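You operate a simulated robot arm through the tools that you are given. There is no shell and no other tool. Be economical: measure what you need, move in short steps, check, and stop when the job is done.

You are at the controls of a simulated two-armed robot. One attempt, no reset.

## Task
Fetch the yellow filter from the grey drawer, brush it in the vice and put it back.
Fine: the vice is tight while you brush and ends open; orange brush back, drawer shut. Set down upright: orange brush. Where these are worked on the way, their far stop is far enough and under half their travel is too little: grey drawer. What is to be rubbed or washed off counts as gone when no trace of it is left.

Only the result counts: the job must be done as asked and must still hold three seconds after the hand-in. Knocking over, shifting, dropping, spilling or breaking anything else fails it.

## Robot
Two 7-joint arms with two-finger parallel grippers on one trunk, on a base that drives. Base frame: it is fixed to the floor where the robot stands at the start and does not move with it; the origin is under the middle of the robot, x ahead of it, y to its left, z up; the surface under the hand at the start is at about z = 860. Lengths are in mm, angles in rad, forces in N, time in s.
The left shoulder is at the start at [50, 168, 1157], the right one opposite. With the tool pointing down near the work surface each hand reaches from about 220 to 660 mm from the robot's upright axis, wherever it stands, measured 20 degrees to its own side. Places, roughly: bed of the vice [600, -500, 900]; grey drawer [600, -100, 700]; inside of the grey drawer [700, -100, 700]; orange brush (6x4x4 cm) [400, -700, 900]; vice knob [500, -600, 900]. Payload 1.57 kg a hand.
The TCP of each hand is the grasp point between the finger pads, 30 mm short of the fingertips. In the tool frame z runs along the fingers and y along their closing line. Largest opening 80 mm; finger width 17, thickness 12; the body of the gripper, 40 by 82 mm, starts 80 mm behind the TCP.
Orientation is that of the tool frame in the base frame, as [roll, pitch, yaw] about the fixed x, y, z axes, in that order (R = Rz(yaw) Ry(pitch) Rx(roll)). With the fingers straight down and closing along the base's y, the tool's x points along the base's -x, its y along +y and its z along -z.

## Interface
- The arms move only by the tool arm_command. It takes "left_plan", "right_plan" or both (then of equal length, played together; a hand with none holds still); each is text: rows parted by semicolons, each of 7 numbers parted by spaces: the shift along the tool's x, y, z in mm, then the turn, a rotation vector about the tool's x, y, z in rad, then the opening in per cent of the stroke, from 0 (shut) to 100 (fully open). In form: dx dy dz rx ry rz gripper; .... A call has 1 to 20 rows; each row shifts and turns the commanded pose from where the row before left it, along the tool's axes as they then stand. A row lasts 0.2 s, in which the tool goes at most 50 mm and 0.15 rad; a call with a longer step from one row to the next is refused whole, and so is a gripper value outside its range. Where a pose cannot be reached the arm comes as near as it can. A force on the tool above 70 N (or 10 N above the force at the start of the call, whichever is more), or a blocked arm, ends the call early, and 0.2 s more pass. The fingers move at their own pace (about 45 mm/s each) and stop on an object; they squeeze with about 31 N. The grip force told is the motor's: it shows also when the fingers shut on nothing. Time passes only in rows, and 0.2 s behind the last, so rows that do not move let the fingers close. The reply holds the time, the measured pose of the TCP, the force on the tool along the base axes, the opening and the grip force, in the units named above and with some noise, with the torque about the TCP (base axes, N m) and any sound that the robot's microphone picked up.
- Cameras (640 x 400 px; columns grow to the right, rows downward): "scene" is now at [102.8, -34.7, 1338.4]; the picture's right is [-0.48, -0.88, 0.00], its down [-0.72, 0.40, -0.58] and it looks along [0.50, -0.28, -0.82] (base axes); focal length 214 px, centre (320, 200). "left" rides on the left gripper at [72, 7, -122] in its tool frame; the picture's right is [-0.09, 1.00, 0.00], its down [-0.84, -0.08, -0.54] and it looks along [-0.54, -0.05, 0.84] (tool axes); focal length 238 px, centre (320, 200). "right" rides on the right gripper at [72, -7, -122] in its tool frame; the picture's right is [0.09, 1.00, 0.00], its down [-0.84, 0.08, -0.54] and it looks along [-0.54, 0.05, 0.84] (tool axes); focal length 238 px, centre (320, 200).
- capture(camera): a new picture of that camera. It takes no simulated time.
- lift_body(by): slides the trunk up (or, below 0, down) by that many mm; the arms and the scene camera ride with it, the base frame stays. It gives what a move gives, with no picture.
- roll_base(legs): drives the robot by 1 to 6 legs, each [ahead, left, turn to the left] in mm, mm and rad, along the robot's own axes; the way and the turn of a leg run together, so that a leg with both is an arc; at most 1500 mm and 3.142 rad a leg. The arms and the cameras ride along, it lands a little off, and it stops where it bumps. It gives what a move gives.
- turn_head(pan, tilt): turns the head with the scene camera to pan (to the left, within 1.396 rad either way) and tilt (down, from -0.506 to 1.204), counted from straight ahead of the robot. It gives what a move gives.
- measure_at(camera, pixels): there is no depth. For up to 12 entries [column, row, z] of the newest picture of that camera ("zoom" is the newest enlarged one), the place [x, y] in the base frame at which the ray of that pixel passes the height z, good to about 2 mm. It takes no simulated time.
- zoom(camera, box): a new picture of the part [left, top, right, bottom] of that camera's present view, enlarged. It takes no simulated time.
- sign_off(): hands the job in; it is judged then, once.

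Go step by step. Measure first, check grasps and placings, and put right what went wrong. The budget is 80 turns and 62 pictures, counting those below and the enlarged ones. Unless the task says otherwise, let go and move clear before handing in, and close with one line.

The tools are called as a command line: name --argument value ..., lists and objects as JSON in quotes. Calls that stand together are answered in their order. arm_command: Moves the arms, as the interface text tells. Its arguments: {"type":"object","properties":{"left_plan":{"type":"string"},"right_plan":{"type":"string"}},"required":[]} The other tools are called the same way: lift_body (by) slides the trunk up or down; roll_base (legs) drives the base; turn_head (pan, tilt) turns the head that bears the scene camera; capture (camera) takes a picture; measure_at (camera, pixels) gives the place at which the rays of pixels pass given heights; zoom (camera, box) takes an enlarged picture of a part of a camera's view; sign_off () hands the job in.

At the start:

```text
time_s: 0.0
left_tool_pos: [411.1, -10.1, 1170.5]
left_tool_rot: [3.141, 0.001, 3.141]
left_ft_force: [0.0, 0.8, 0.4]
left_wrist_torque: [0.03, 0.01, 0.0]
left_gripper_width: 80.1
left_gripper_force: 0.1
right_tool_pos: [315.0, -395.0, 1146.3]
right_tool_rot: [3.141, 0.002, 3.14]
right_ft_force: [0.4, -0.3, -0.5]
right_wrist_torque: [0.0, 0.0, 0.02]
right_gripper_width: 79.9
right_gripper_force: 0.0
trunk travel left (down, up): [-325.0, 118.0]
robot x, y, heading: [0.2, 1.3, 0.001]
head pan, tilt: [-0.504, 0.958]
```

scene: 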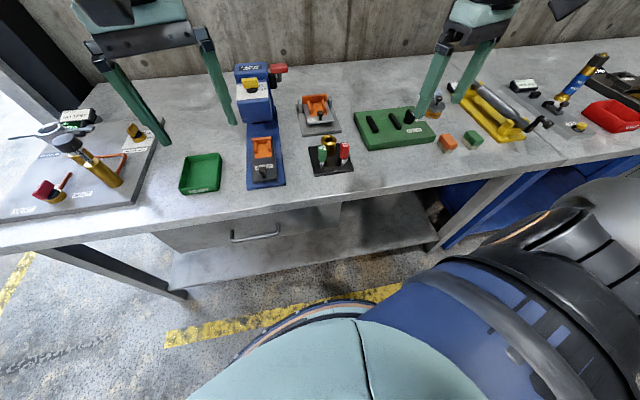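
right: 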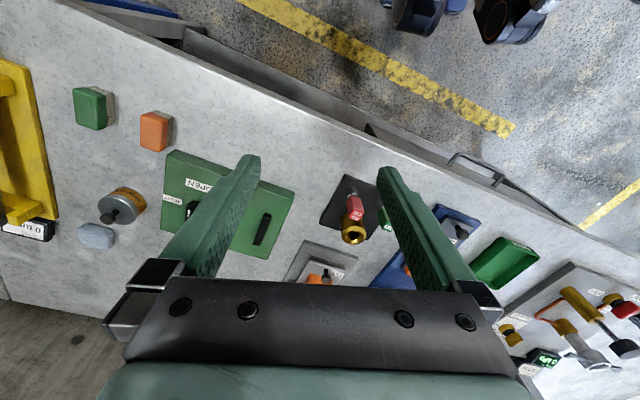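
left: 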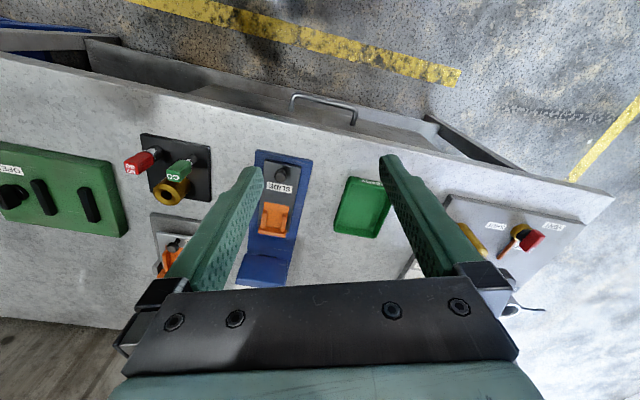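

The first pictures show a bench with a handled drawer at about scene (255,235) and several devices. I'll measure where they are and look closer.

measure_at --camera "scene" --pixels '[[255, 235, 700], [0, 252, 860], [640, 165, 860], [447, 143, 880], [472, 139, 880], [395, 125, 870], [490, 110, 880], [543, 122, 880], [265, 165, 880], [318, 110, 880], [333, 155, 880], [433, 105, 880]]'

zoom --camera "scene" --box '[340, 40, 640, 220]'

zoom --camera "scene" --box '[140, 50, 440, 260]'

```text
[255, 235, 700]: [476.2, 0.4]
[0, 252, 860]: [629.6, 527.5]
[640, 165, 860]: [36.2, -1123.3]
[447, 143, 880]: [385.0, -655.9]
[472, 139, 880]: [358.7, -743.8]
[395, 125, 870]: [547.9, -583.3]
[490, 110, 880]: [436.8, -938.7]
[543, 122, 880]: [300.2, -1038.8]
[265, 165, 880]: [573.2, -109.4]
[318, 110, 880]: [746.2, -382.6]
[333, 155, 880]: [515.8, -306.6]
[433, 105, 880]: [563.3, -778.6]
```

```text
2.13 times, centred on (490, 130) of scene
```

zoom: 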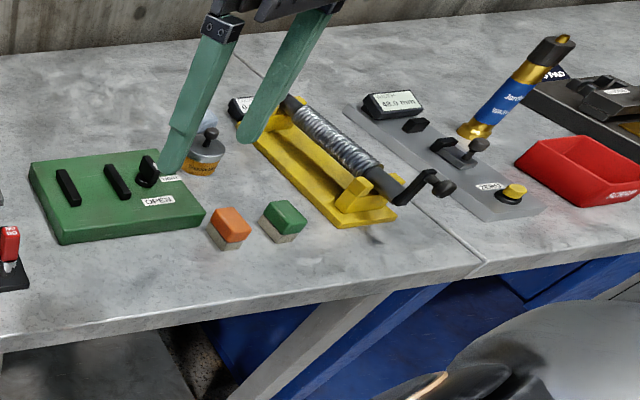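

```text
1.90 times, centred on (290, 155) of scene
```

zoom: 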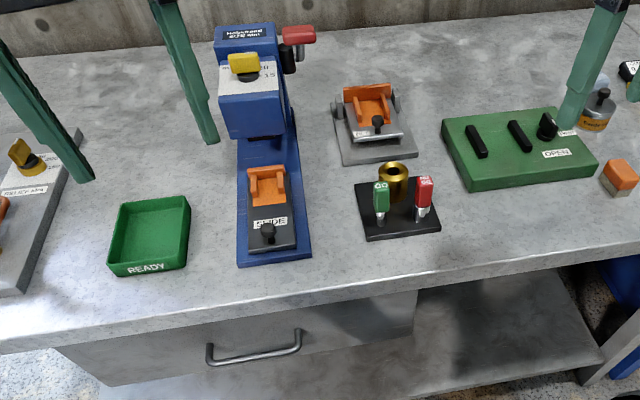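

The vice is the green board (scene 395,125) with jaws and an OPEN/TIGHT knob. The orange brush is at (447,143), and the bench runs about -0.345 rad to my heading. I'll square up to the bench, back off a little and look at the drawer.

roll_base --legs '[[0, 0, -0.345], [-150, 0, 0]]'

turn_head --pan 0.15 --tilt 0.75

capture --camera "scene"

```text
time_s: 2.5
left_tool_pos: [238.2, -96.1, 1169.9]
left_tool_rot: [-3.141, 0.0, 2.795]
left_ft_force: [-0.5, 0.4, 0.4]
left_wrist_torque: [0.01, -0.04, -0.03]
left_gripper_width: 80.0
left_gripper_force: 0.1
right_tool_pos: [18.0, -426.5, 1145.3]
right_tool_rot: [3.141, -0.001, 2.794]
right_ft_force: [-0.2, -0.3, 0.3]
right_wrist_torque: [0.0, -0.04, 0.0]
right_gripper_width: 80.0
right_gripper_force: 0.0
trunk travel left (down, up): [-325.0, 118.0]
robot x, y, heading: [-142.5, 51.7, -0.343]
head pan, tilt: [-0.504, 0.958]
```

```text
time_s: 3.5
left_tool_pos: [238.9, -98.1, 1170.9]
left_tool_rot: [-3.141, 0.0, 2.796]
left_ft_force: [0.3, -0.2, -0.9]
left_wrist_torque: [-0.04, -0.01, -0.01]
left_gripper_width: 80.0
left_gripper_force: 0.0
right_tool_pos: [19.2, -427.2, 1145.1]
right_tool_rot: [3.141, 0.0, 2.796]
right_ft_force: [0.1, 0.6, -0.3]
right_wrist_torque: [0.03, -0.01, 0.03]
right_gripper_width: 79.9
right_gripper_force: 0.0
trunk travel left (down, up): [-325.0, 118.0]
robot x, y, heading: [-148.4, 52.1, -0.348]
head pan, tilt: [0.15, 0.75]
```

```text
56 pictures are left
```

scene: 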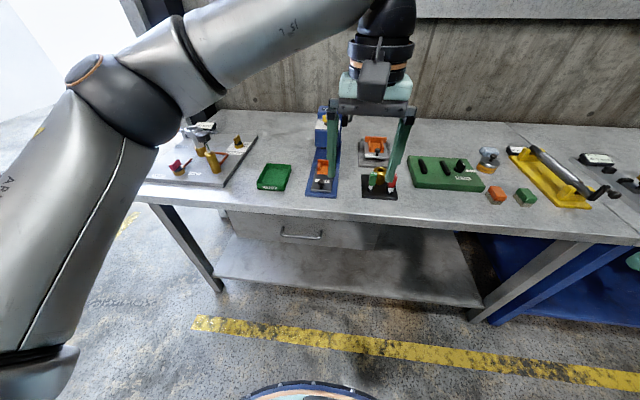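

The handle is at about scene (302,237). I'll zoom in to measure it and the bench edge.

zoom --camera "scene" --box '[200, 120, 520, 320]'

measure_at --camera "scene" --pixels '[[302, 237, 700], [302, 237, 650], [302, 237, 750], [138, 195, 860], [240, 207, 860], [600, 241, 860], [225, 270, 250], [480, 305, 250], [320, 385, 200]]'

```text
2.00 times, centred on (360, 220) of scene
```

zoom: 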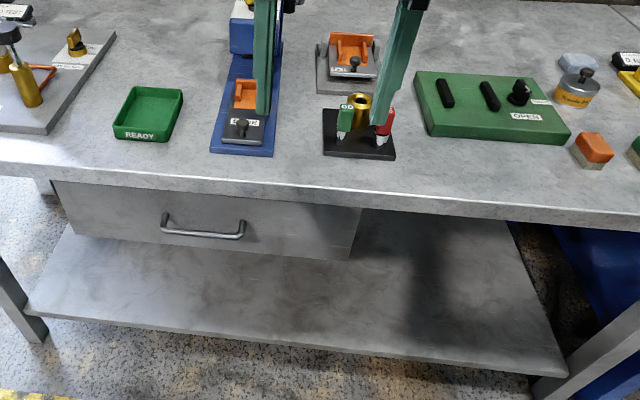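

```text
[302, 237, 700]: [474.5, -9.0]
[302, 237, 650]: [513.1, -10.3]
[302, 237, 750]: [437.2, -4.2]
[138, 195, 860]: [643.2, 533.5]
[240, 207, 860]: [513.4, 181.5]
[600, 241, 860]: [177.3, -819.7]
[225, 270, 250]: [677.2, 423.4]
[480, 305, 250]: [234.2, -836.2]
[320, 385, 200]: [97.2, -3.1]
```

The handle is near (475,-5,700), 20 mm behind the bench edge. I'll lower the trunk, move the left hand in front of the handle's column, then pitch it horizontal.

lift_body --by -250

arm_command --left_plan "-16 33 20 0 0 0 100;-16 33 20 0 0 0 100;-16 33 20 0 0 0 100;-16 33 20 0 0 0 100;-16 33 20 0 0 0 100;0 0 30 0 -0.15 0 100;0 0 30 0 -0.15 0 100;0 0 20 0 -0.15 0 100;0 0 0 0 -0.15 0 100;0 0 0 0 -0.15 0 100;0 0 0 0 -0.15 0 100;0 0 0 0 -0.15 0 100;0 0 0 0 -0.15 0 100;0 0 0 0 -0.15 0 100;0 0 0 0 -0.15 0 100;0 0 0 0 -0.07 0 100"

```text
time_s: 6.1
left_tool_pos: [239.7, -96.7, 920.2]
left_tool_rot: [3.141, 0.0, 2.797]
left_ft_force: [0.1, 0.3, -0.4]
left_wrist_torque: [0.01, -0.03, 0.0]
left_gripper_width: 79.9
left_gripper_force: 0.1
right_tool_pos: [19.0, -426.8, 895.4]
right_tool_rot: [3.141, 0.0, 2.798]
right_ft_force: [-0.4, -0.7, -0.2]
right_wrist_torque: [-0.03, -0.02, -0.03]
right_gripper_width: 79.9
right_gripper_force: 0.0
trunk travel left (down, up): [-75.0, 368.0]
robot x, y, heading: [-142.3, 51.1, -0.344]
head pan, tilt: [0.15, 0.75]
```

```text
time_s: 9.5
left_tool_pos: [359.7, -8.6, 757.1]
left_tool_rot: [-3.096, 1.327, 2.82]
left_ft_force: [0.4, 0.2, 0.0]
left_wrist_torque: [0.03, -0.02, -0.04]
left_gripper_width: 80.0
left_gripper_force: 0.0
left hand out of reach, approached as far as the arm can: row 13, 14, 15, 16
right_tool_pos: [18.1, -427.3, 894.3]
right_tool_rot: [3.14, -0.001, 2.796]
right_ft_force: [-0.3, -0.1, -0.8]
right_wrist_torque: [0.02, -0.03, 0.03]
right_gripper_width: 80.2
right_gripper_force: 0.1
trunk travel left (down, up): [-75.0, 368.0]
robot x, y, heading: [-141.4, 53.4, -0.346]
head pan, tilt: [0.15, 0.75]
```

The hand is nearly horizontal (pitch 1.33), just short of its reach. I'll shift left 42 and down 57, then roll so the fingers close vertically.

arm_command --left_plan "28 21 0 0 0 0 100;28 21 0 0 0 0 100;0 0 0 0 0 -0.15 100;0 0 0 0 0 -0.15 100;0 0 0 0 0 -0.15 100;0 0 0 0 0 -0.15 100;0 0 0 0 0 -0.15 100;0 0 0 0 0 -0.15 100;0 0 0 0 0 -0.15 100;0 0 0 0 0 -0.15 100;0 0 0 0 0 -0.15 100;0 0 0 0 0 -0.15 100;0 0 0 0 0 -0.07 100;0 0 0 0 0 0 100"

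capture --camera "left"

capture --camera "scene"

```text
time_s: 12.5
left_tool_pos: [337.1, -11.8, 731.8]
left_tool_rot: [-1.818, -0.012, -1.937]
left_ft_force: [-0.4, -0.1, -0.2]
left_wrist_torque: [0.01, -0.02, 0.01]
left_gripper_width: 80.2
left_gripper_force: 0.1
left hand out of reach, approached as far as the arm can: row 1, 2
right_tool_pos: [18.9, -428.1, 894.6]
right_tool_rot: [-3.141, 0.001, 2.795]
right_ft_force: [-0.6, -0.8, -0.2]
right_wrist_torque: [-0.01, 0.0, 0.03]
right_gripper_width: 79.8
right_gripper_force: 0.0
trunk travel left (down, up): [-75.0, 368.0]
robot x, y, heading: [-144.9, 50.6, -0.343]
head pan, tilt: [0.15, 0.75]
```

```text
54 pictures are left
```

left: 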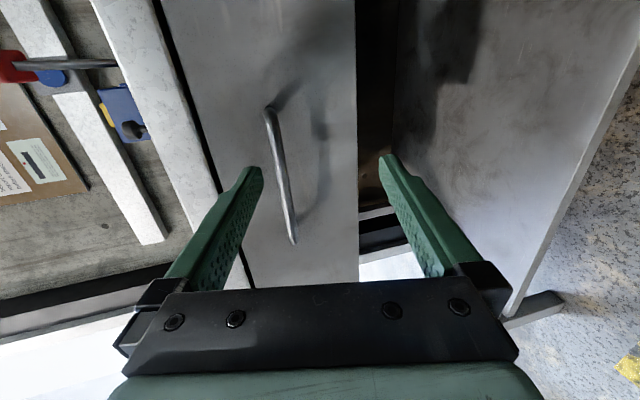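

```text
53 pictures are left
```

scene: 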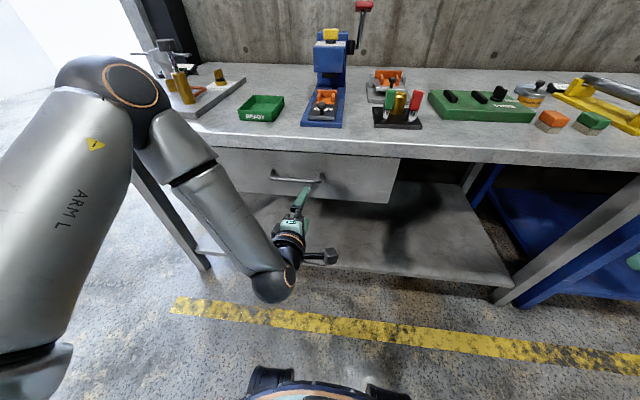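

The hand is now pointing forward about 14° downward, with the handle in view at left (280,175). I'll triangulate the bar from both cameras.

measure_at --camera "scene" --pixels '[[272, 178, 680], [272, 178, 720], [322, 182, 680], [322, 182, 720], [297, 180, 680], [297, 180, 720]]'

measure_at --camera "left" --pixels '[[268, 110, 680], [268, 110, 720], [294, 240, 680], [294, 240, 720], [280, 175, 680], [280, 175, 720]]'

```text
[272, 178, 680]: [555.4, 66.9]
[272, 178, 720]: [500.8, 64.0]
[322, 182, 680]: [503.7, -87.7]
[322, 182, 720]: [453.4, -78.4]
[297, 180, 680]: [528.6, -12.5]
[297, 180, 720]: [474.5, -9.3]
```

```text
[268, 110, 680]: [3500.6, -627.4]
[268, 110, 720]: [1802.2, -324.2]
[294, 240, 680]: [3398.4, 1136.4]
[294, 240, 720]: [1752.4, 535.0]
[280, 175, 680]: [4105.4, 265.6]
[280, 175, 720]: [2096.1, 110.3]
```

Combining the rays, the bar is at about (437,-6,750). I'll level the hand and shift to a standoff 60 mm in front of it.

arm_command --left_plan "0 0 0 0.12 0 0 100;0 0 0 0.12 0 0 100;-20 -9 16 0 0 0 100;-20 -9 16 0 0 0 100;0 0 0 0 0 0 100"

capture --camera "left"

```text
time_s: 13.7
left_tool_pos: [343.0, -35.3, 785.1]
left_tool_rot: [-1.576, -0.011, -1.936]
left_ft_force: [0.6, -0.1, 0.1]
left_wrist_torque: [0.01, 0.0, -0.02]
left_gripper_width: 80.0
left_gripper_force: 0.0
left hand out of reach, approached as far as the arm can: row 1, 2, 3, 4
right_tool_pos: [17.7, -426.2, 895.3]
right_tool_rot: [3.141, 0.0, 2.796]
right_ft_force: [-0.1, 1.4, -0.5]
right_wrist_torque: [0.01, 0.02, 0.02]
right_gripper_width: 80.0
right_gripper_force: 0.1
trunk travel left (down, up): [-75.0, 368.0]
robot x, y, heading: [-144.1, 50.6, -0.348]
head pan, tilt: [0.15, 0.75]
```

```text
52 pictures are left
```

left: 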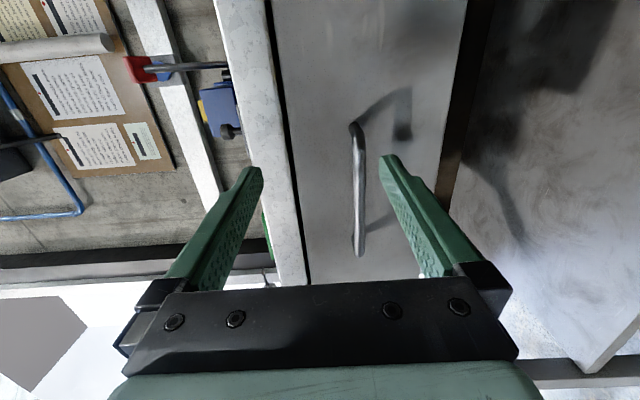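

The hand is level but the reach is limited. I'll move the trunk and base rather than the arm, so I'm measuring the bar again from this view.

measure_at --camera "left" --pixels '[[357, 130, 740], [357, 130, 750], [360, 250, 740], [360, 250, 750], [358, 190, 740], [358, 190, 750]]'

```text
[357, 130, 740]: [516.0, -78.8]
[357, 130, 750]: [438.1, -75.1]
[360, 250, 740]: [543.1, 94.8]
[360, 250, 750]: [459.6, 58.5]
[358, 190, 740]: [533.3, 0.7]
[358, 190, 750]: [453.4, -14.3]
```

The bar is at about (437,-8,752). I'll lower the trunk 33 and drive left 57, ahead 45.

lift_body --by -33

roll_base --legs '[[0, 57, 0], [45, 0, 0]]'

capture --camera "left"

```text
time_s: 14.4
left_tool_pos: [339.2, -34.8, 752.6]
left_tool_rot: [-1.576, -0.011, -1.937]
left_ft_force: [0.1, -1.1, 0.8]
left_wrist_torque: [0.0, 0.02, 0.02]
left_gripper_width: 80.0
left_gripper_force: 0.2
right_tool_pos: [19.2, -428.0, 862.4]
right_tool_rot: [-3.142, -0.001, 2.796]
right_ft_force: [0.0, 0.3, 0.7]
right_wrist_torque: [0.02, 0.01, 0.01]
right_gripper_width: 79.9
right_gripper_force: 0.0
trunk travel left (down, up): [-42.0, 401.0]
robot x, y, heading: [-143.3, 55.0, -0.349]
head pan, tilt: [0.15, 0.75]
```

```text
time_s: 16.1
left_tool_pos: [403.1, 4.5, 751.7]
left_tool_rot: [-1.576, -0.012, -1.936]
left_ft_force: [0.2, -0.7, -0.6]
left_wrist_torque: [0.02, 0.03, -0.02]
left_gripper_width: 80.0
left_gripper_force: 0.1
right_tool_pos: [81.2, -386.3, 861.7]
right_tool_rot: [3.141, 0.0, 2.797]
right_ft_force: [-0.4, 0.1, -0.3]
right_wrist_torque: [0.04, 0.0, 0.03]
right_gripper_width: 80.1
right_gripper_force: 0.0
trunk travel left (down, up): [-42.0, 401.0]
robot x, y, heading: [-82.9, 88.6, -0.342]
head pan, tilt: [0.15, 0.75]
```

```text
51 pictures are left
```

left: 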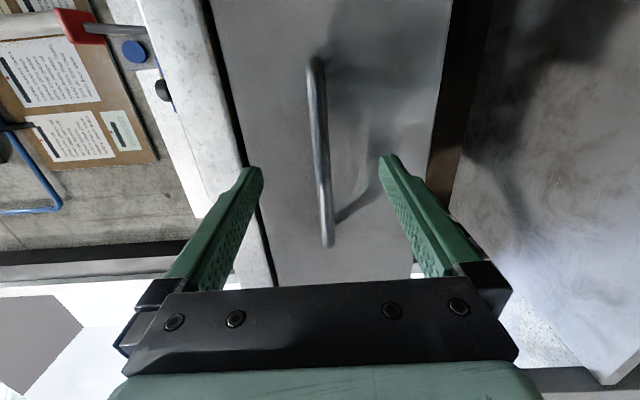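

The bar (315,150) is centred between the fingers. I'll go forward 32 and close on it.

arm_command --left_plan "0 0 16 0 0 0 100;0 0 16 0 0 0 100;0 0 0 0 0 0 100;0 0 0 0 0 0 0;0 0 0 0 0 0 0;0 0 0 0 0 0 0;0 0 0 0 0 0 0;0 0 0 0 0 0 0"

capture --camera "left"

```text
time_s: 17.9
left_tool_pos: [429.8, -12.4, 750.0]
left_tool_rot: [-1.592, -0.008, -1.934]
left_ft_force: [-1.4, -1.6, -21.0]
left_wrist_torque: [0.27, 0.05, 0.19]
left_gripper_width: 12.1
left_gripper_force: 22.4
left hand out of reach, approached as far as the arm can: row 1, 2
right_tool_pos: [82.6, -388.2, 860.7]
right_tool_rot: [3.141, -0.002, 2.796]
right_ft_force: [0.0, 0.1, -1.1]
right_wrist_torque: [0.01, -0.05, -0.01]
right_gripper_width: 80.0
right_gripper_force: 0.1
trunk travel left (down, up): [-42.0, 401.0]
robot x, y, heading: [-82.9, 92.5, -0.346]
head pan, tilt: [0.15, 0.75]
```

```text
50 pictures are left
```

left: 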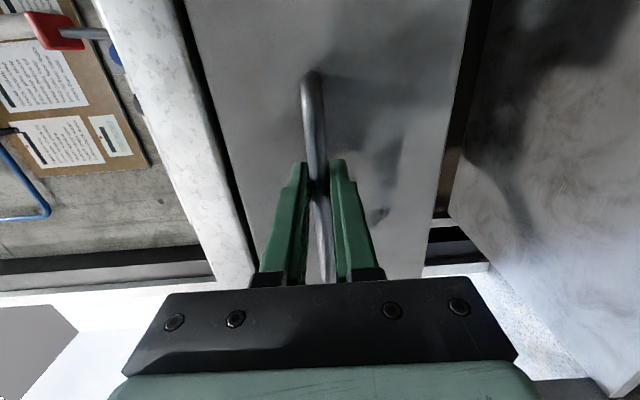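

The bar is gripped (width 12). I'll pull by driving the base straight back.

roll_base --legs '[[-150, 0, 0]]'

capture --camera "scene"

```text
time_s: 19.3
left_tool_pos: [288.0, 34.0, 751.4]
left_tool_rot: [-1.594, -0.011, -1.943]
left_ft_force: [-5.9, -15.5, -24.8]
left_wrist_torque: [0.28, 0.07, -0.49]
left_gripper_width: 11.9
left_gripper_force: 29.3
right_tool_pos: [-59.0, -337.6, 861.7]
right_tool_rot: [3.139, -0.004, 2.793]
right_ft_force: [0.5, 0.1, 0.0]
right_wrist_torque: [0.0, -0.03, 0.0]
right_gripper_width: 80.2
right_gripper_force: 0.1
trunk travel left (down, up): [-42.0, 401.0]
robot x, y, heading: [-223.3, 139.0, -0.345]
head pan, tilt: [0.15, 0.75]
```

```text
49 pictures are left
```

scene: 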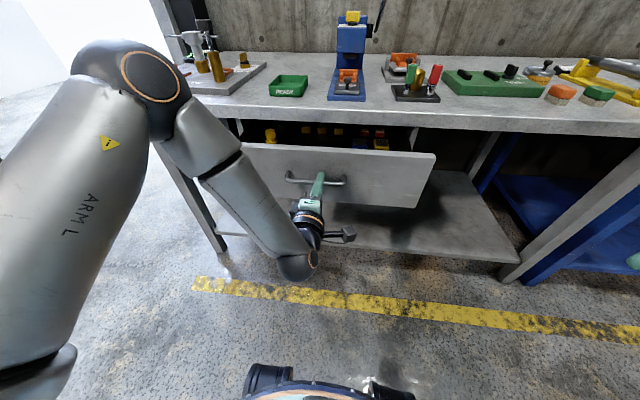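

The drawer has come out 150 mm. I'll keep pulling toward its far stop.

roll_base --legs '[[-100, 0, 0]]'

capture --camera "scene"

```text
time_s: 20.5
left_tool_pos: [192.1, 64.9, 749.1]
left_tool_rot: [-1.598, -0.01, -1.952]
left_ft_force: [-6.7, -17.0, -8.1]
left_wrist_torque: [0.25, 0.0, -0.41]
left_gripper_width: 11.8
left_gripper_force: 29.2
right_tool_pos: [-154.7, -303.9, 860.9]
right_tool_rot: [3.14, -0.003, 2.792]
right_ft_force: [-0.3, 0.3, 0.6]
right_wrist_torque: [0.01, -0.02, 0.01]
right_gripper_width: 80.1
right_gripper_force: 0.1
trunk travel left (down, up): [-42.0, 401.0]
robot x, y, heading: [-315.4, 176.7, -0.342]
head pan, tilt: [0.15, 0.75]
```

```text
48 pictures are left
```

scene: 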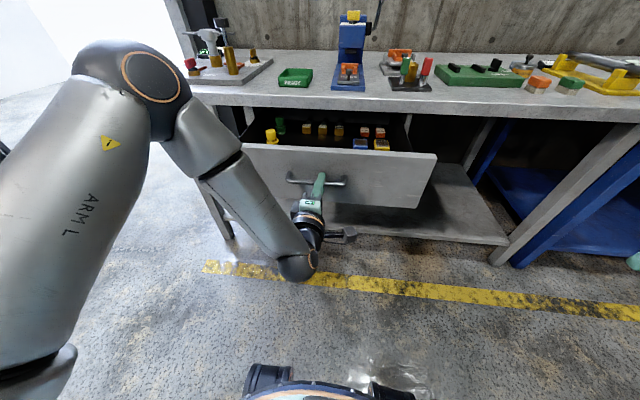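

The drawer is 250 mm out and still following. I'll try another 60.

roll_base --legs '[[-60, 0, 0]]'

zoom --camera "scene" --box '[200, 90, 460, 250]'

```text
time_s: 21.4
left_tool_pos: [133.7, 85.2, 750.3]
left_tool_rot: [-1.596, -0.011, -1.957]
left_ft_force: [-5.3, -13.3, -2.7]
left_wrist_torque: [0.26, -0.04, -0.71]
left_gripper_width: 11.9
left_gripper_force: 29.1
right_tool_pos: [-211.6, -283.0, 860.5]
right_tool_rot: [3.141, -0.001, 2.795]
right_ft_force: [0.8, -0.3, -1.1]
right_wrist_torque: [0.0, 0.05, -0.01]
right_gripper_width: 79.7
right_gripper_force: 0.0
trunk travel left (down, up): [-42.0, 401.0]
robot x, y, heading: [-372.1, 192.3, -0.35]
head pan, tilt: [0.15, 0.75]
```

```text
2.46 times, centred on (330, 170) of scene
```

zoom: 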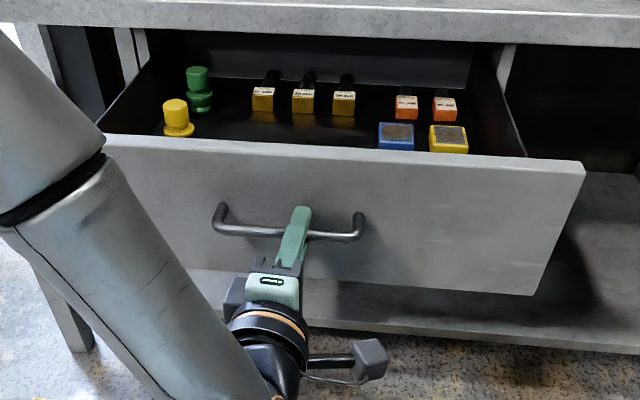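

The drawer is out 310 mm. The yellow filter with its dirty top is at zoom (448,138), front right. I'll release the handle and back away.

arm_command --left_plan "0 0 0 0 0 0 100;0 0 0 0 0 0 100;0 0 0 0 0 0 100;0 0 0 0 0 0 100;0 0 0 0 0 0 100"

roll_base --legs '[[-120, 0, 0]]'

lift_body --by 160

arm_command --left_plan "0 0 0 0 0 0.15 100;0 0 0 0 0 0.15 100;0 0 0 0 0 0.15 100;0 0 0 0 0 0.15 100;0 0 0 0 0 0.15 100;0 0 0 0 0 0.15 100;0 0 0 0 0 0.15 100;0 0 0 0 0 0.15 100;0 0 0 0 0 0.15 100;0 0 0 0 0 0.15 100;0 0 0 0 0 0.07 100"

capture --camera "scene"

```text
time_s: 22.6
left_tool_pos: [133.9, 84.6, 749.6]
left_tool_rot: [-1.598, -0.013, -1.955]
left_ft_force: [0.4, 0.9, -0.1]
left_wrist_torque: [0.02, 0.0, -0.02]
left_gripper_width: 79.7
left_gripper_force: 0.1
right_tool_pos: [-211.3, -281.8, 861.9]
right_tool_rot: [3.141, 0.001, 2.793]
right_ft_force: [0.0, 0.1, 0.1]
right_wrist_torque: [-0.01, 0.01, 0.0]
right_gripper_width: 80.2
right_gripper_force: 0.1
trunk travel left (down, up): [-42.0, 401.0]
robot x, y, heading: [-372.0, 194.6, -0.349]
head pan, tilt: [0.15, 0.75]
```

```text
time_s: 23.9
left_tool_pos: [24.2, 125.8, 750.3]
left_tool_rot: [-1.596, -0.014, -1.956]
left_ft_force: [-0.8, 0.5, 0.1]
left_wrist_torque: [-0.03, 0.03, 0.0]
left_gripper_width: 80.0
left_gripper_force: 0.0
right_tool_pos: [-321.6, -242.7, 861.5]
right_tool_rot: [3.142, 0.0, 2.793]
right_ft_force: [-0.3, 0.3, -0.3]
right_wrist_torque: [0.03, -0.03, 0.0]
right_gripper_width: 80.1
right_gripper_force: 0.0
trunk travel left (down, up): [-42.0, 401.0]
robot x, y, heading: [-485.7, 235.8, -0.345]
head pan, tilt: [0.15, 0.75]
```

```text
time_s: 25.7
left_tool_pos: [23.7, 124.9, 910.2]
left_tool_rot: [-1.596, -0.012, -1.956]
left_ft_force: [0.0, 0.3, 0.2]
left_wrist_torque: [0.0, -0.01, 0.01]
left_gripper_width: 80.0
left_gripper_force: 0.0
right_tool_pos: [-322.4, -244.2, 1021.3]
right_tool_rot: [3.142, -0.001, 2.792]
right_ft_force: [0.3, -0.5, 0.3]
right_wrist_torque: [-0.03, 0.0, 0.01]
right_gripper_width: 79.7
right_gripper_force: 0.1
trunk travel left (down, up): [-202.0, 241.0]
robot x, y, heading: [-485.0, 236.3, -0.346]
head pan, tilt: [0.15, 0.75]
```

```text
time_s: 28.1
left_tool_pos: [23.2, 125.2, 911.0]
left_tool_rot: [-2.732, 1.54, -3.115]
left_ft_force: [0.0, 0.3, 0.0]
left_wrist_torque: [0.01, 0.04, 0.0]
left_gripper_width: 80.1
left_gripper_force: 0.1
right_tool_pos: [-322.8, -243.0, 1021.5]
right_tool_rot: [-3.141, -0.001, 2.792]
right_ft_force: [-0.8, 0.0, 0.2]
right_wrist_torque: [-0.02, -0.01, 0.05]
right_gripper_width: 80.0
right_gripper_force: 0.1
trunk travel left (down, up): [-202.0, 241.0]
robot x, y, heading: [-486.4, 232.2, -0.343]
head pan, tilt: [0.15, 0.75]
```

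```text
46 pictures are left
```

scene: 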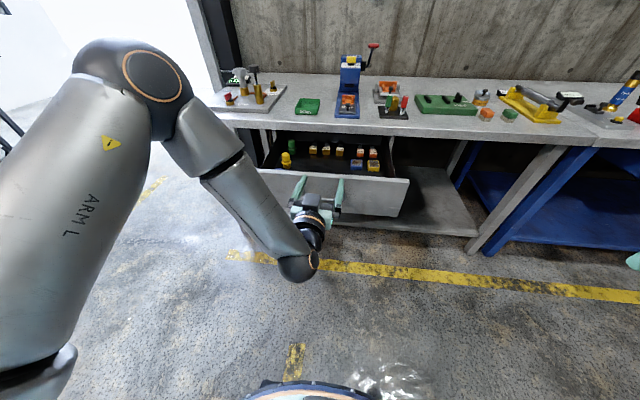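

The hand is clear of the handle. I'll pitch it back to point down and measure the filter at scene (373,166).

arm_command --left_plan "0 0 0 0 0.15 0 100;0 0 0 0 0.15 0 100;0 0 0 0 0.15 0 100;0 0 0 0 0.15 0 100;0 0 0 0 0.15 0 100;0 0 0 0 0.15 0 100;0 0 0 0 0.15 0 100;0 0 0 0 0.15 0 100;0 0 0 0 0.15 0 100;0 0 0 0 0.15 0 100;0 0 0 0 0.04 0 100"

turn_head --pan 0.0 --tilt 0.7

zoom --camera "scene" --box '[220, 100, 460, 250]'

```text
time_s: 30.5
left_tool_pos: [22.6, 126.0, 910.7]
left_tool_rot: [-3.127, 0.005, 2.754]
left_ft_force: [-0.5, -0.7, 0.2]
left_wrist_torque: [-0.01, 0.0, -0.01]
left_gripper_width: 80.0
left_gripper_force: 0.0
right_tool_pos: [-322.8, -241.8, 1022.4]
right_tool_rot: [3.141, 0.0, 2.795]
right_ft_force: [-0.1, 0.6, -0.4]
right_wrist_torque: [0.01, -0.03, 0.03]
right_gripper_width: 80.0
right_gripper_force: 0.1
trunk travel left (down, up): [-202.0, 241.0]
robot x, y, heading: [-484.8, 237.4, -0.347]
head pan, tilt: [0.15, 0.75]
```

```text
time_s: 31.2
left_tool_pos: [22.6, 126.9, 911.4]
left_tool_rot: [-3.127, 0.006, 2.755]
left_ft_force: [-0.7, -0.4, 1.4]
left_wrist_torque: [0.02, -0.01, 0.02]
left_gripper_width: 80.1
left_gripper_force: 0.1
right_tool_pos: [-321.9, -243.3, 1022.4]
right_tool_rot: [3.14, 0.001, 2.793]
right_ft_force: [-0.4, 0.7, 0.1]
right_wrist_torque: [-0.01, 0.01, 0.0]
right_gripper_width: 79.9
right_gripper_force: 0.0
trunk travel left (down, up): [-202.0, 241.0]
robot x, y, heading: [-485.3, 235.4, -0.346]
head pan, tilt: [0.0, 0.7]
```

```text
2.67 times, centred on (340, 175) of scene
```

zoom: 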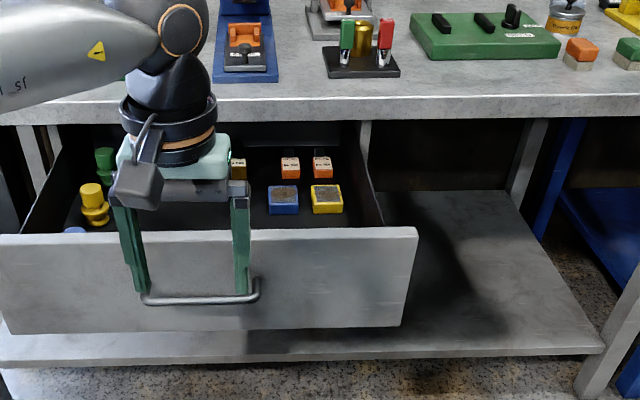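

The filter is at zoom (328,192), next to a blue one. I'll measure it at several heights.

measure_at --camera "zoom" --pixels '[[328, 192, 700], [328, 192, 740], [328, 213, 660], [328, 213, 700], [417, 228, 820], [2, 234, 820], [284, 194, 700], [200, 299, 752]]'

```text
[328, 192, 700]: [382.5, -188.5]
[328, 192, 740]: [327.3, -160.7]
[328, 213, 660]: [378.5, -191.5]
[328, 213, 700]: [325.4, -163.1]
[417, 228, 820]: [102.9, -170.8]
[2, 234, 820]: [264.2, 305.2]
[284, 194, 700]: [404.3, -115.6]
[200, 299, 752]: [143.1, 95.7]
```

I need a second view to get the filter's height. I'll drive right 180 and ahead 250, so the left hand hovers over the drawer.

roll_base --legs '[[0, -180, 0.019], [250, 0, 0]]'

capture --camera "left"

capture --camera "scene"

```text
time_s: 34.9
left_tool_pos: [208.2, -113.6, 910.6]
left_tool_rot: [-3.128, 0.004, 2.783]
left_ft_force: [0.8, -0.1, -0.3]
left_wrist_torque: [-0.01, 0.0, -0.02]
left_gripper_width: 80.0
left_gripper_force: 0.0
right_tool_pos: [-127.6, -488.5, 1022.3]
right_tool_rot: [3.14, 0.001, 2.818]
right_ft_force: [0.5, -0.1, 0.1]
right_wrist_torque: [-0.01, -0.02, -0.01]
right_gripper_width: 80.2
right_gripper_force: 0.1
trunk travel left (down, up): [-202.0, 241.0]
robot x, y, heading: [-301.1, -12.4, -0.32]
head pan, tilt: [0.0, 0.7]
```

```text
44 pictures are left
```

left: 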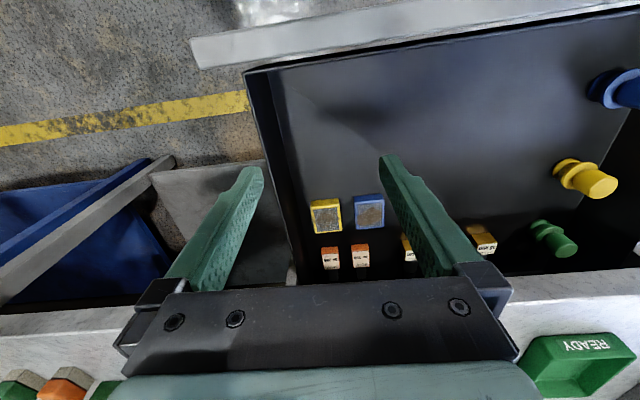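

```text
43 pictures are left
```

scene: 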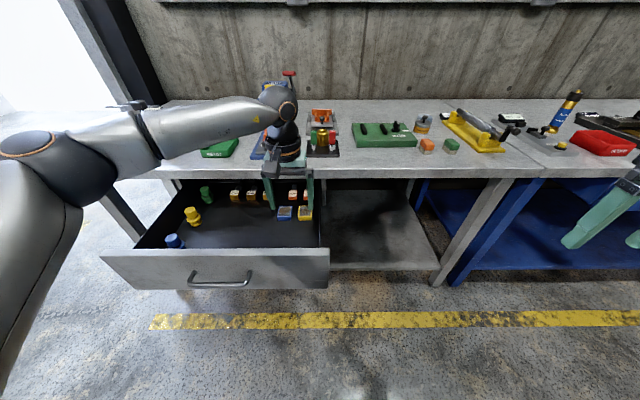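

measure_at --camera "left" --pixels '[[326, 215, 680], [326, 215, 700], [326, 215, 720], [368, 211, 700], [310, 300, 860]]'

measure_at --camera "scene" --pixels '[[305, 211, 680], [305, 211, 700], [305, 211, 720], [284, 211, 700]]'

zoom --camera "left" --box '[260, 160, 440, 280]'

```text
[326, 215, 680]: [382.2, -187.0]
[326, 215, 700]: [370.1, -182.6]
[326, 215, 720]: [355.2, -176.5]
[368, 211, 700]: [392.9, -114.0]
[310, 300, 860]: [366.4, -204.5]
```

```text
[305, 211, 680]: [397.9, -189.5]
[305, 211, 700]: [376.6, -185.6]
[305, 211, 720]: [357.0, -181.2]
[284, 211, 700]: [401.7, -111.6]
```

```text
3.33 times, centred on (350, 220) of left
```

zoom: 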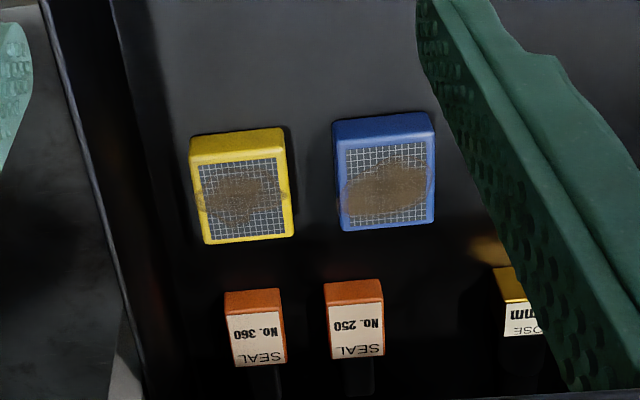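

The filter top is at about (357,-178,719), just in front of the bench edge. Before grasping I'll look closely at the vice and the filter.

zoom --camera "scene" --box '[340, 100, 470, 170]'

zoom --camera "scene" --box '[260, 170, 350, 230]'

```text
4.92 times, centred on (405, 135) of scene
```

zoom: 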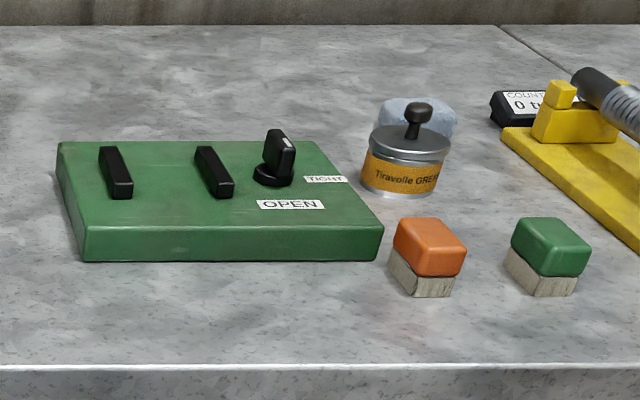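

```text
6.67 times, centred on (305, 200) of scene
```

zoom: 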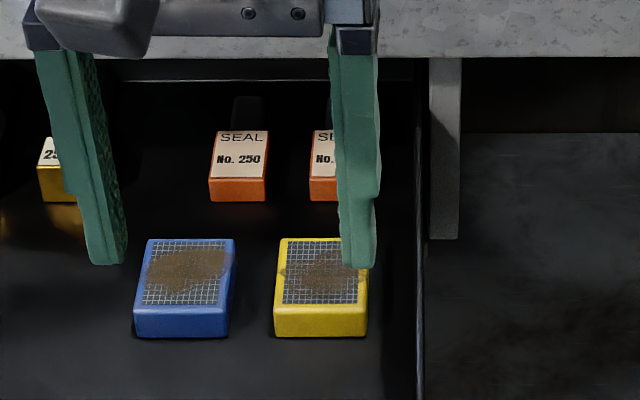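

The filter is low and wide, and the jaws close along the bench's length. I'll measure the filter's corners, drawer wall, and the vice from the scene picture.

measure_at --camera "zoom" --pixels '[[281, 240, 719], [275, 309, 719], [368, 307, 719], [275, 337, 700], [367, 337, 700], [230, 309, 719], [418, 330, 719], [210, 178, 719], [267, 178, 719]]'

measure_at --camera "scene" --pixels '[[351, 128.5, 893], [417, 147, 893], [365, 140, 905], [384, 139, 905], [381, 130, 905], [361, 131, 905], [396, 129, 920], [427, 146, 890], [404, 138, 893]]'

```text
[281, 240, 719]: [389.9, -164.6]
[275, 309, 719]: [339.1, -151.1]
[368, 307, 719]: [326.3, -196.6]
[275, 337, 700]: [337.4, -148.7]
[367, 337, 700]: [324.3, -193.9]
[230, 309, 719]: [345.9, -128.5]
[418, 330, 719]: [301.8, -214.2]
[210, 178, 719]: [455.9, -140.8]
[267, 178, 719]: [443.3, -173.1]
```

```text
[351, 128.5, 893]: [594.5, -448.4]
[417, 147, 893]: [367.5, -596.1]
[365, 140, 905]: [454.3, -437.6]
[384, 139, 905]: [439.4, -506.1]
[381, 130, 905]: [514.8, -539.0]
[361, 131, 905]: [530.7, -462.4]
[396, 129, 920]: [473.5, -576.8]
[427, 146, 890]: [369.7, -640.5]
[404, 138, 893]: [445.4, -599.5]
```

The filter is 47×53×19 mm with its base at z≈700. Gripping it front-to-back would hit the bench edge, so I'll pull the drawer further out from inside its front panel with closed fingers.

arm_command --left_plan "0 0 0 0 0 0 0;0 0 0 0 0 0 0;0 0 0 0 0 0 0;0 0 0 0 0 0 0;0 0 39 0 0 0 0;0 0 39 0 0 0 0;0 0 39 0 0 0 0;0 0 38 0 0 0 0;20 0 0 0 0 0 0;20 0 0 0 0 0 0;20 0 0 0 0 0 0;15 0 0 0 0 0 0;15 0 0 0 0 0 0;15 0 0 0 0 0 0;15 0 0 0 0 0 0;15 0 0 0 0 0 0;15 0 0 0 0 0 0"

capture --camera "scene"

```text
time_s: 38.0
left_tool_pos: [117.8, -79.5, 759.5]
left_tool_rot: [-3.12, 0.052, 2.808]
left_ft_force: [15.4, -5.8, -2.1]
left_wrist_torque: [0.09, 0.21, 0.24]
left_gripper_width: 0.0
left_gripper_force: 21.6
right_tool_pos: [-127.4, -488.5, 1021.7]
right_tool_rot: [-3.139, 0.0, 2.817]
right_ft_force: [0.2, 0.4, 0.2]
right_wrist_torque: [-0.01, 0.0, -0.01]
right_gripper_width: 80.0
right_gripper_force: 0.0
trunk travel left (down, up): [-202.0, 241.0]
robot x, y, heading: [-302.7, -16.4, -0.326]
head pan, tilt: [0.0, 0.7]
stopped in row 15 (left hand): the force on the tool passed its limit at 79 N (the readings are from after the stop); the commanded pose is now the measured one
```

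```text
39 pictures are left
```

scene: 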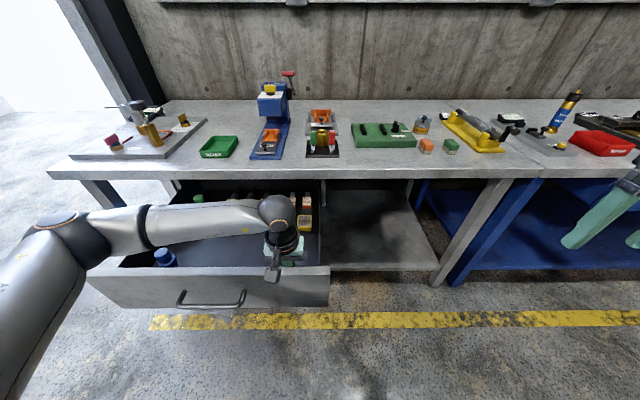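

The drawer is now at its far stop (79 N). I'll raise the hand, turn it 90° so the fingers close front-to-back, and look again at the filter.

arm_command --left_plan "-5 0 0 0 0 0 0;-5 0 -40 0 0 0 0;0 0 -40 0 0 0 50;0 0 -40 0 0 0 100;0 0 -40 0 0 0 100;-30 0 0 0 0 -0.15 100;0 -30 0 0 0 -0.15 100;0 -30 0 0 0 -0.15 100;0 0 0 0 0 -0.15 100;0 0 0 0 0 -0.15 100;0 0 0 0 0 -0.15 100;0 0 0 0 0 -0.15 100;0 0 0 0 0 -0.15 100;0 0 0 0 0 -0.15 100;0 0 0 0 0 -0.15 100;0 0 0 0 0 -0.07 100;0 0 0 0 0 0 100"

capture --camera "left"

zoom --camera "scene" --box '[220, 170, 360, 260]'

```text
time_s: 41.6
left_tool_pos: [141.2, -145.5, 921.5]
left_tool_rot: [-3.096, -0.023, -1.911]
left_ft_force: [-0.5, -0.1, 0.1]
left_wrist_torque: [-0.03, -0.01, 0.04]
left_gripper_width: 80.3
left_gripper_force: 0.1
right_tool_pos: [-128.2, -490.3, 1022.1]
right_tool_rot: [3.142, -0.001, 2.819]
right_ft_force: [0.5, 0.9, -0.3]
right_wrist_torque: [-0.03, 0.0, 0.03]
right_gripper_width: 80.0
right_gripper_force: 0.0
trunk travel left (down, up): [-202.0, 241.0]
robot x, y, heading: [-300.5, -18.6, -0.324]
head pan, tilt: [0.0, 0.7]
```

```text
38 pictures are left
```

left: 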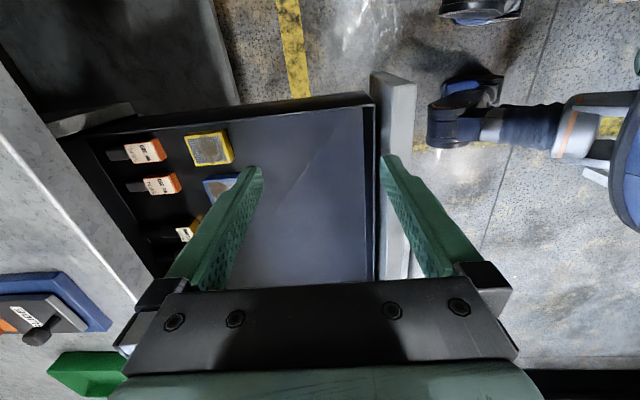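

```text
4.44 times, centred on (290, 215) of scene
```

zoom: 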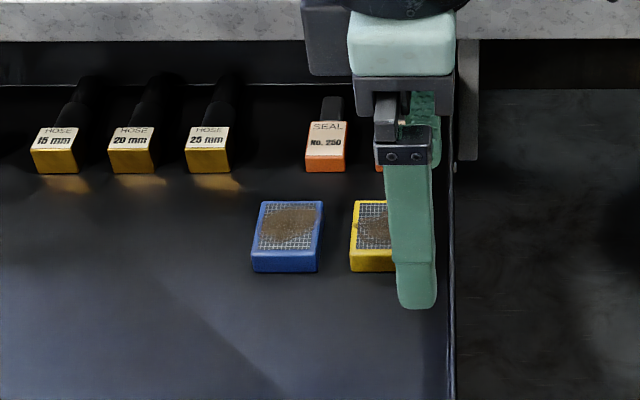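

The filter is at left picture (209,149). I'll measure its corners at z 719.

measure_at --camera "left" --pixels '[[184, 138, 719], [221, 133, 719], [233, 160, 719], [195, 166, 719], [209, 149, 719]]'

measure_at --camera "zoom" --pixels '[[359, 201, 719], [351, 251, 719], [268, 202, 719], [254, 252, 719], [320, 252, 719]]'

```text
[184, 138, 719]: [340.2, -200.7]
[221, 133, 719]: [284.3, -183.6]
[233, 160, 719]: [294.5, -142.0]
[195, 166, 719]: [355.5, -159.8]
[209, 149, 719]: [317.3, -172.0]
```

```text
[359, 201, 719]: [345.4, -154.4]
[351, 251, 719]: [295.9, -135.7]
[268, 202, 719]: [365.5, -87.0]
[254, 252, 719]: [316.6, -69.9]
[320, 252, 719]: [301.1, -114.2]
```

The filter centre is about (317,-169) with its sides aligned to the drawer. I'll move the hand over it, stop just above it and check.

arm_command --left_plan "-8.6 -43.6 0 -0.045 -0.023 0 100;-8.6 -43.6 0 0 0 0 100;-8.6 -43.6 0 0 0 0 100;-8.6 -43.6 0 0 0 0 100;0 0 40 0 0 0 100;0 0 40 0 0 0 100;0 0 40 0 0 0 100;0 0 38 0 0 0 100;0 0 0 0 0 0 100"

capture --camera "left"

```text
time_s: 43.6
left_tool_pos: [278.9, -154.1, 761.3]
left_tool_rot: [3.141, 0.001, -1.913]
left_ft_force: [0.1, -0.1, 0.0]
left_wrist_torque: [0.04, -0.02, 0.01]
left_gripper_width: 80.0
left_gripper_force: 0.0
left hand out of reach, approached as far as the arm can: row 4
right_tool_pos: [-129.1, -491.0, 1021.7]
right_tool_rot: [3.14, -0.002, 2.818]
right_ft_force: [0.2, 0.7, -0.3]
right_wrist_torque: [0.0, 0.03, 0.0]
right_gripper_width: 80.1
right_gripper_force: 0.1
trunk travel left (down, up): [-202.0, 241.0]
robot x, y, heading: [-298.6, -15.8, -0.321]
head pan, tilt: [0.0, 0.7]
```

```text
36 pictures are left
```

left: 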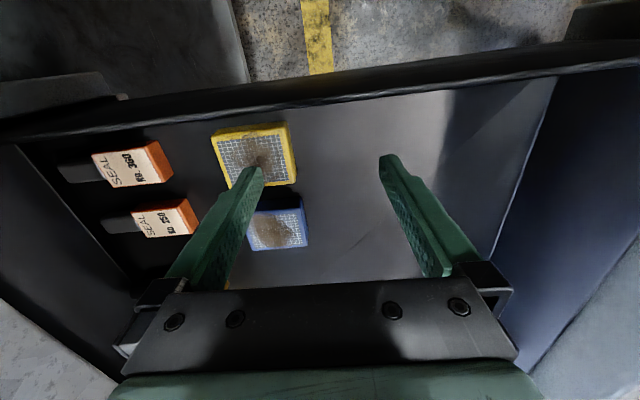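

The arm ran out of reach 41 mm short, so I'll remeasure the filter from here and drive the base ahead.

measure_at --camera "left" --pixels '[[211, 137, 719], [285, 125, 719], [296, 184, 719], [253, 156, 719]]'

roll_base --legs '[[41, 0, 0]]'

capture --camera "left"

```text
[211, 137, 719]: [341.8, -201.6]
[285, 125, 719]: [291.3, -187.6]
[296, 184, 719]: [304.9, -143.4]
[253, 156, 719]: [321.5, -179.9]
```

```text
time_s: 44.5
left_tool_pos: [317.0, -168.5, 761.8]
left_tool_rot: [3.141, 0.002, -1.913]
left_ft_force: [0.0, 0.3, -0.3]
left_wrist_torque: [0.03, -0.06, -0.02]
left_gripper_width: 79.9
left_gripper_force: 0.1
right_tool_pos: [-89.5, -503.1, 1021.6]
right_tool_rot: [3.141, -0.003, 2.818]
right_ft_force: [-0.1, 0.0, 0.5]
right_wrist_torque: [0.0, 0.03, 0.02]
right_gripper_width: 80.0
right_gripper_force: 0.1
trunk travel left (down, up): [-202.0, 241.0]
robot x, y, heading: [-265.8, -27.6, -0.326]
head pan, tilt: [0.0, 0.7]
```

```text
35 pictures are left
```

left: 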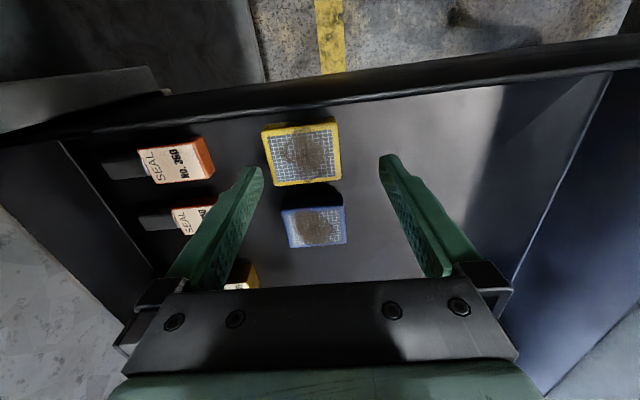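

The filter (301,153) sits nearly between the fingers. One more measurement to centre it.

measure_at --camera "left" --pixels '[[262, 131, 719], [336, 122, 719], [342, 178, 719], [275, 186, 719]]'

```text
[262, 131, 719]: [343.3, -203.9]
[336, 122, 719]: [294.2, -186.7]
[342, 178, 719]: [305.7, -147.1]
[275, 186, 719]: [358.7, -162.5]
```

I'll drive 9 mm more ahead, lower to z≈733 and close on the filter.

roll_base --legs '[[9, 0, 0]]'

arm_command --left_plan "2 0 10 0 0 0 100;0 0 10 0 0 0 100;0 0 8 0 0 0 100;0 0 0 0 0 0 100;0 0 0 0 0 0 0;0 0 0 0 0 0 0;0 0 0 0 0 0 0;0 0 0 0 0 0 0;0 0 0 0 0 0 0"

capture --camera "left"

```text
time_s: 45.3
left_tool_pos: [325.7, -169.9, 762.5]
left_tool_rot: [3.141, 0.002, -1.913]
left_ft_force: [-0.1, -0.5, 0.5]
left_wrist_torque: [0.0, 0.0, 0.01]
left_gripper_width: 79.9
left_gripper_force: 0.1
right_tool_pos: [-82.0, -505.6, 1021.9]
right_tool_rot: [-3.141, -0.002, 2.816]
right_ft_force: [0.0, 0.4, 0.6]
right_wrist_torque: [0.0, 0.01, 0.01]
right_gripper_width: 80.0
right_gripper_force: 0.0
trunk travel left (down, up): [-202.0, 241.0]
robot x, y, heading: [-253.4, -27.9, -0.324]
head pan, tilt: [0.0, 0.7]
```

```text
time_s: 47.3
left_tool_pos: [324.2, -171.9, 733.7]
left_tool_rot: [-3.14, 0.001, -1.913]
left_ft_force: [0.4, -1.2, 0.0]
left_wrist_torque: [0.02, -0.01, 0.0]
left_gripper_width: 0.0
left_gripper_force: 14.4
right_tool_pos: [-82.9, -504.9, 1021.1]
right_tool_rot: [3.142, 0.0, 2.817]
right_ft_force: [-0.9, 0.2, 0.3]
right_wrist_torque: [0.01, 0.05, -0.02]
right_gripper_width: 80.1
right_gripper_force: 0.0
trunk travel left (down, up): [-202.0, 241.0]
robot x, y, heading: [-256.6, -31.6, -0.323]
head pan, tilt: [0.0, 0.7]
```

```text
34 pictures are left
```

left: 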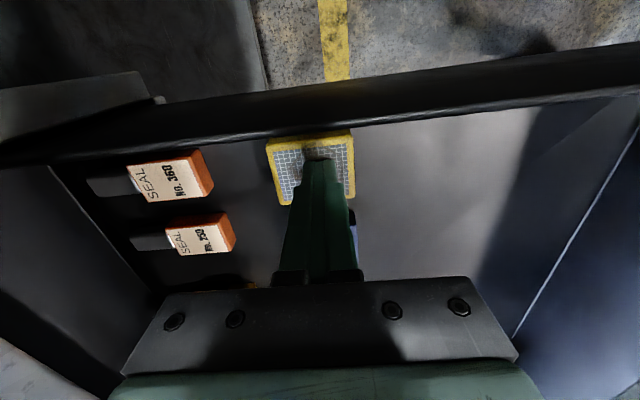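

The fingers shut on nothing above the filter, so its top is lower than I thought, near 696. I'll remeasure the corners at that height.

measure_at --camera "left" --pixels '[[267, 143, 696], [351, 131, 696], [356, 192, 696], [281, 203, 696], [320, 158, 704]]'

zoom --camera "left" --box '[240, 110, 400, 220]'

```text
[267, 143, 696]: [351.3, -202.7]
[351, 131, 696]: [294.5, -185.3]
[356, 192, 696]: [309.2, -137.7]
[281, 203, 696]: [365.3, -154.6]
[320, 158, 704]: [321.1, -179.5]
```

```text
3.64 times, centred on (320, 165) of left
```

zoom: 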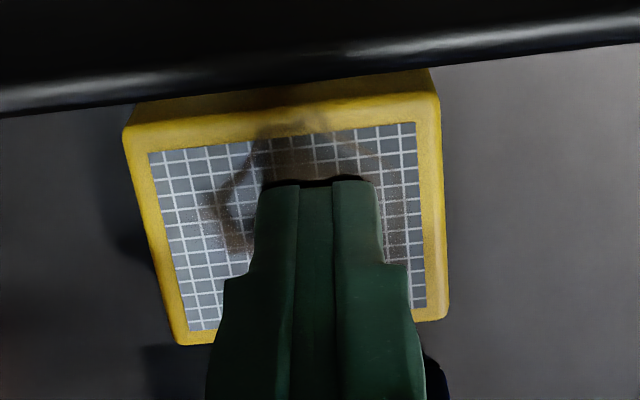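

The top is at about 696 and the centre at about (330,-168). I'll open, shift by (5,5), lower to TCP 711 and close.

arm_command --left_plan "0 0 -6 0 0 0 100;0 0 0 0 0 0 100;0 0 0 0 0 0 100;0 0 0 0 0 0 100;0 0 0 0 0 0 100;-5 -5 0 0 0 0 100;0 0 10 0 0 0 100;0 0 10 0 0 0 100;0 0 8 0 0 0 100;0 0 0 0 0 0 100;0 0 0 0 0 0 0;0 0 0 0 0 0 0;0 0 0 0 0 0 0;0 0 0 0 0 0 0;0 0 0 0 0 0 0"

capture --camera "left"

```text
time_s: 50.5
left_tool_pos: [324.5, -165.1, 712.3]
left_tool_rot: [-3.14, 0.0, -1.915]
left_ft_force: [-0.2, -0.8, 0.5]
left_wrist_torque: [-0.01, 0.02, 0.01]
left_gripper_width: 59.3
left_gripper_force: 31.3
left hand out of reach, approached as far as the arm can: row 7, 8
right_tool_pos: [-81.5, -506.0, 1022.1]
right_tool_rot: [-3.14, -0.001, 2.817]
right_ft_force: [-0.5, -0.4, 0.0]
right_wrist_torque: [-0.03, 0.02, 0.0]
right_gripper_width: 80.1
right_gripper_force: 0.1
trunk travel left (down, up): [-202.0, 241.0]
robot x, y, heading: [-258.4, -31.3, -0.324]
head pan, tilt: [0.0, 0.7]
```

```text
32 pictures are left
```

left: 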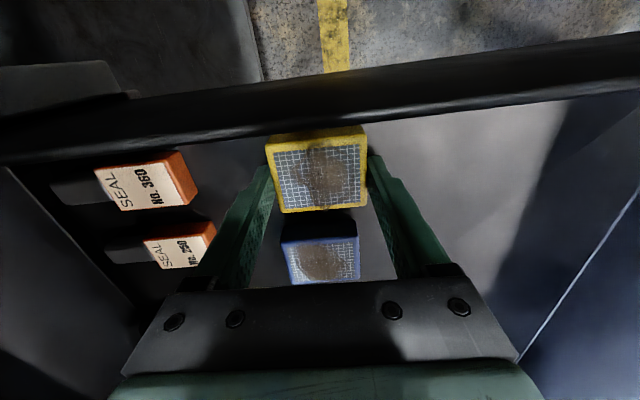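

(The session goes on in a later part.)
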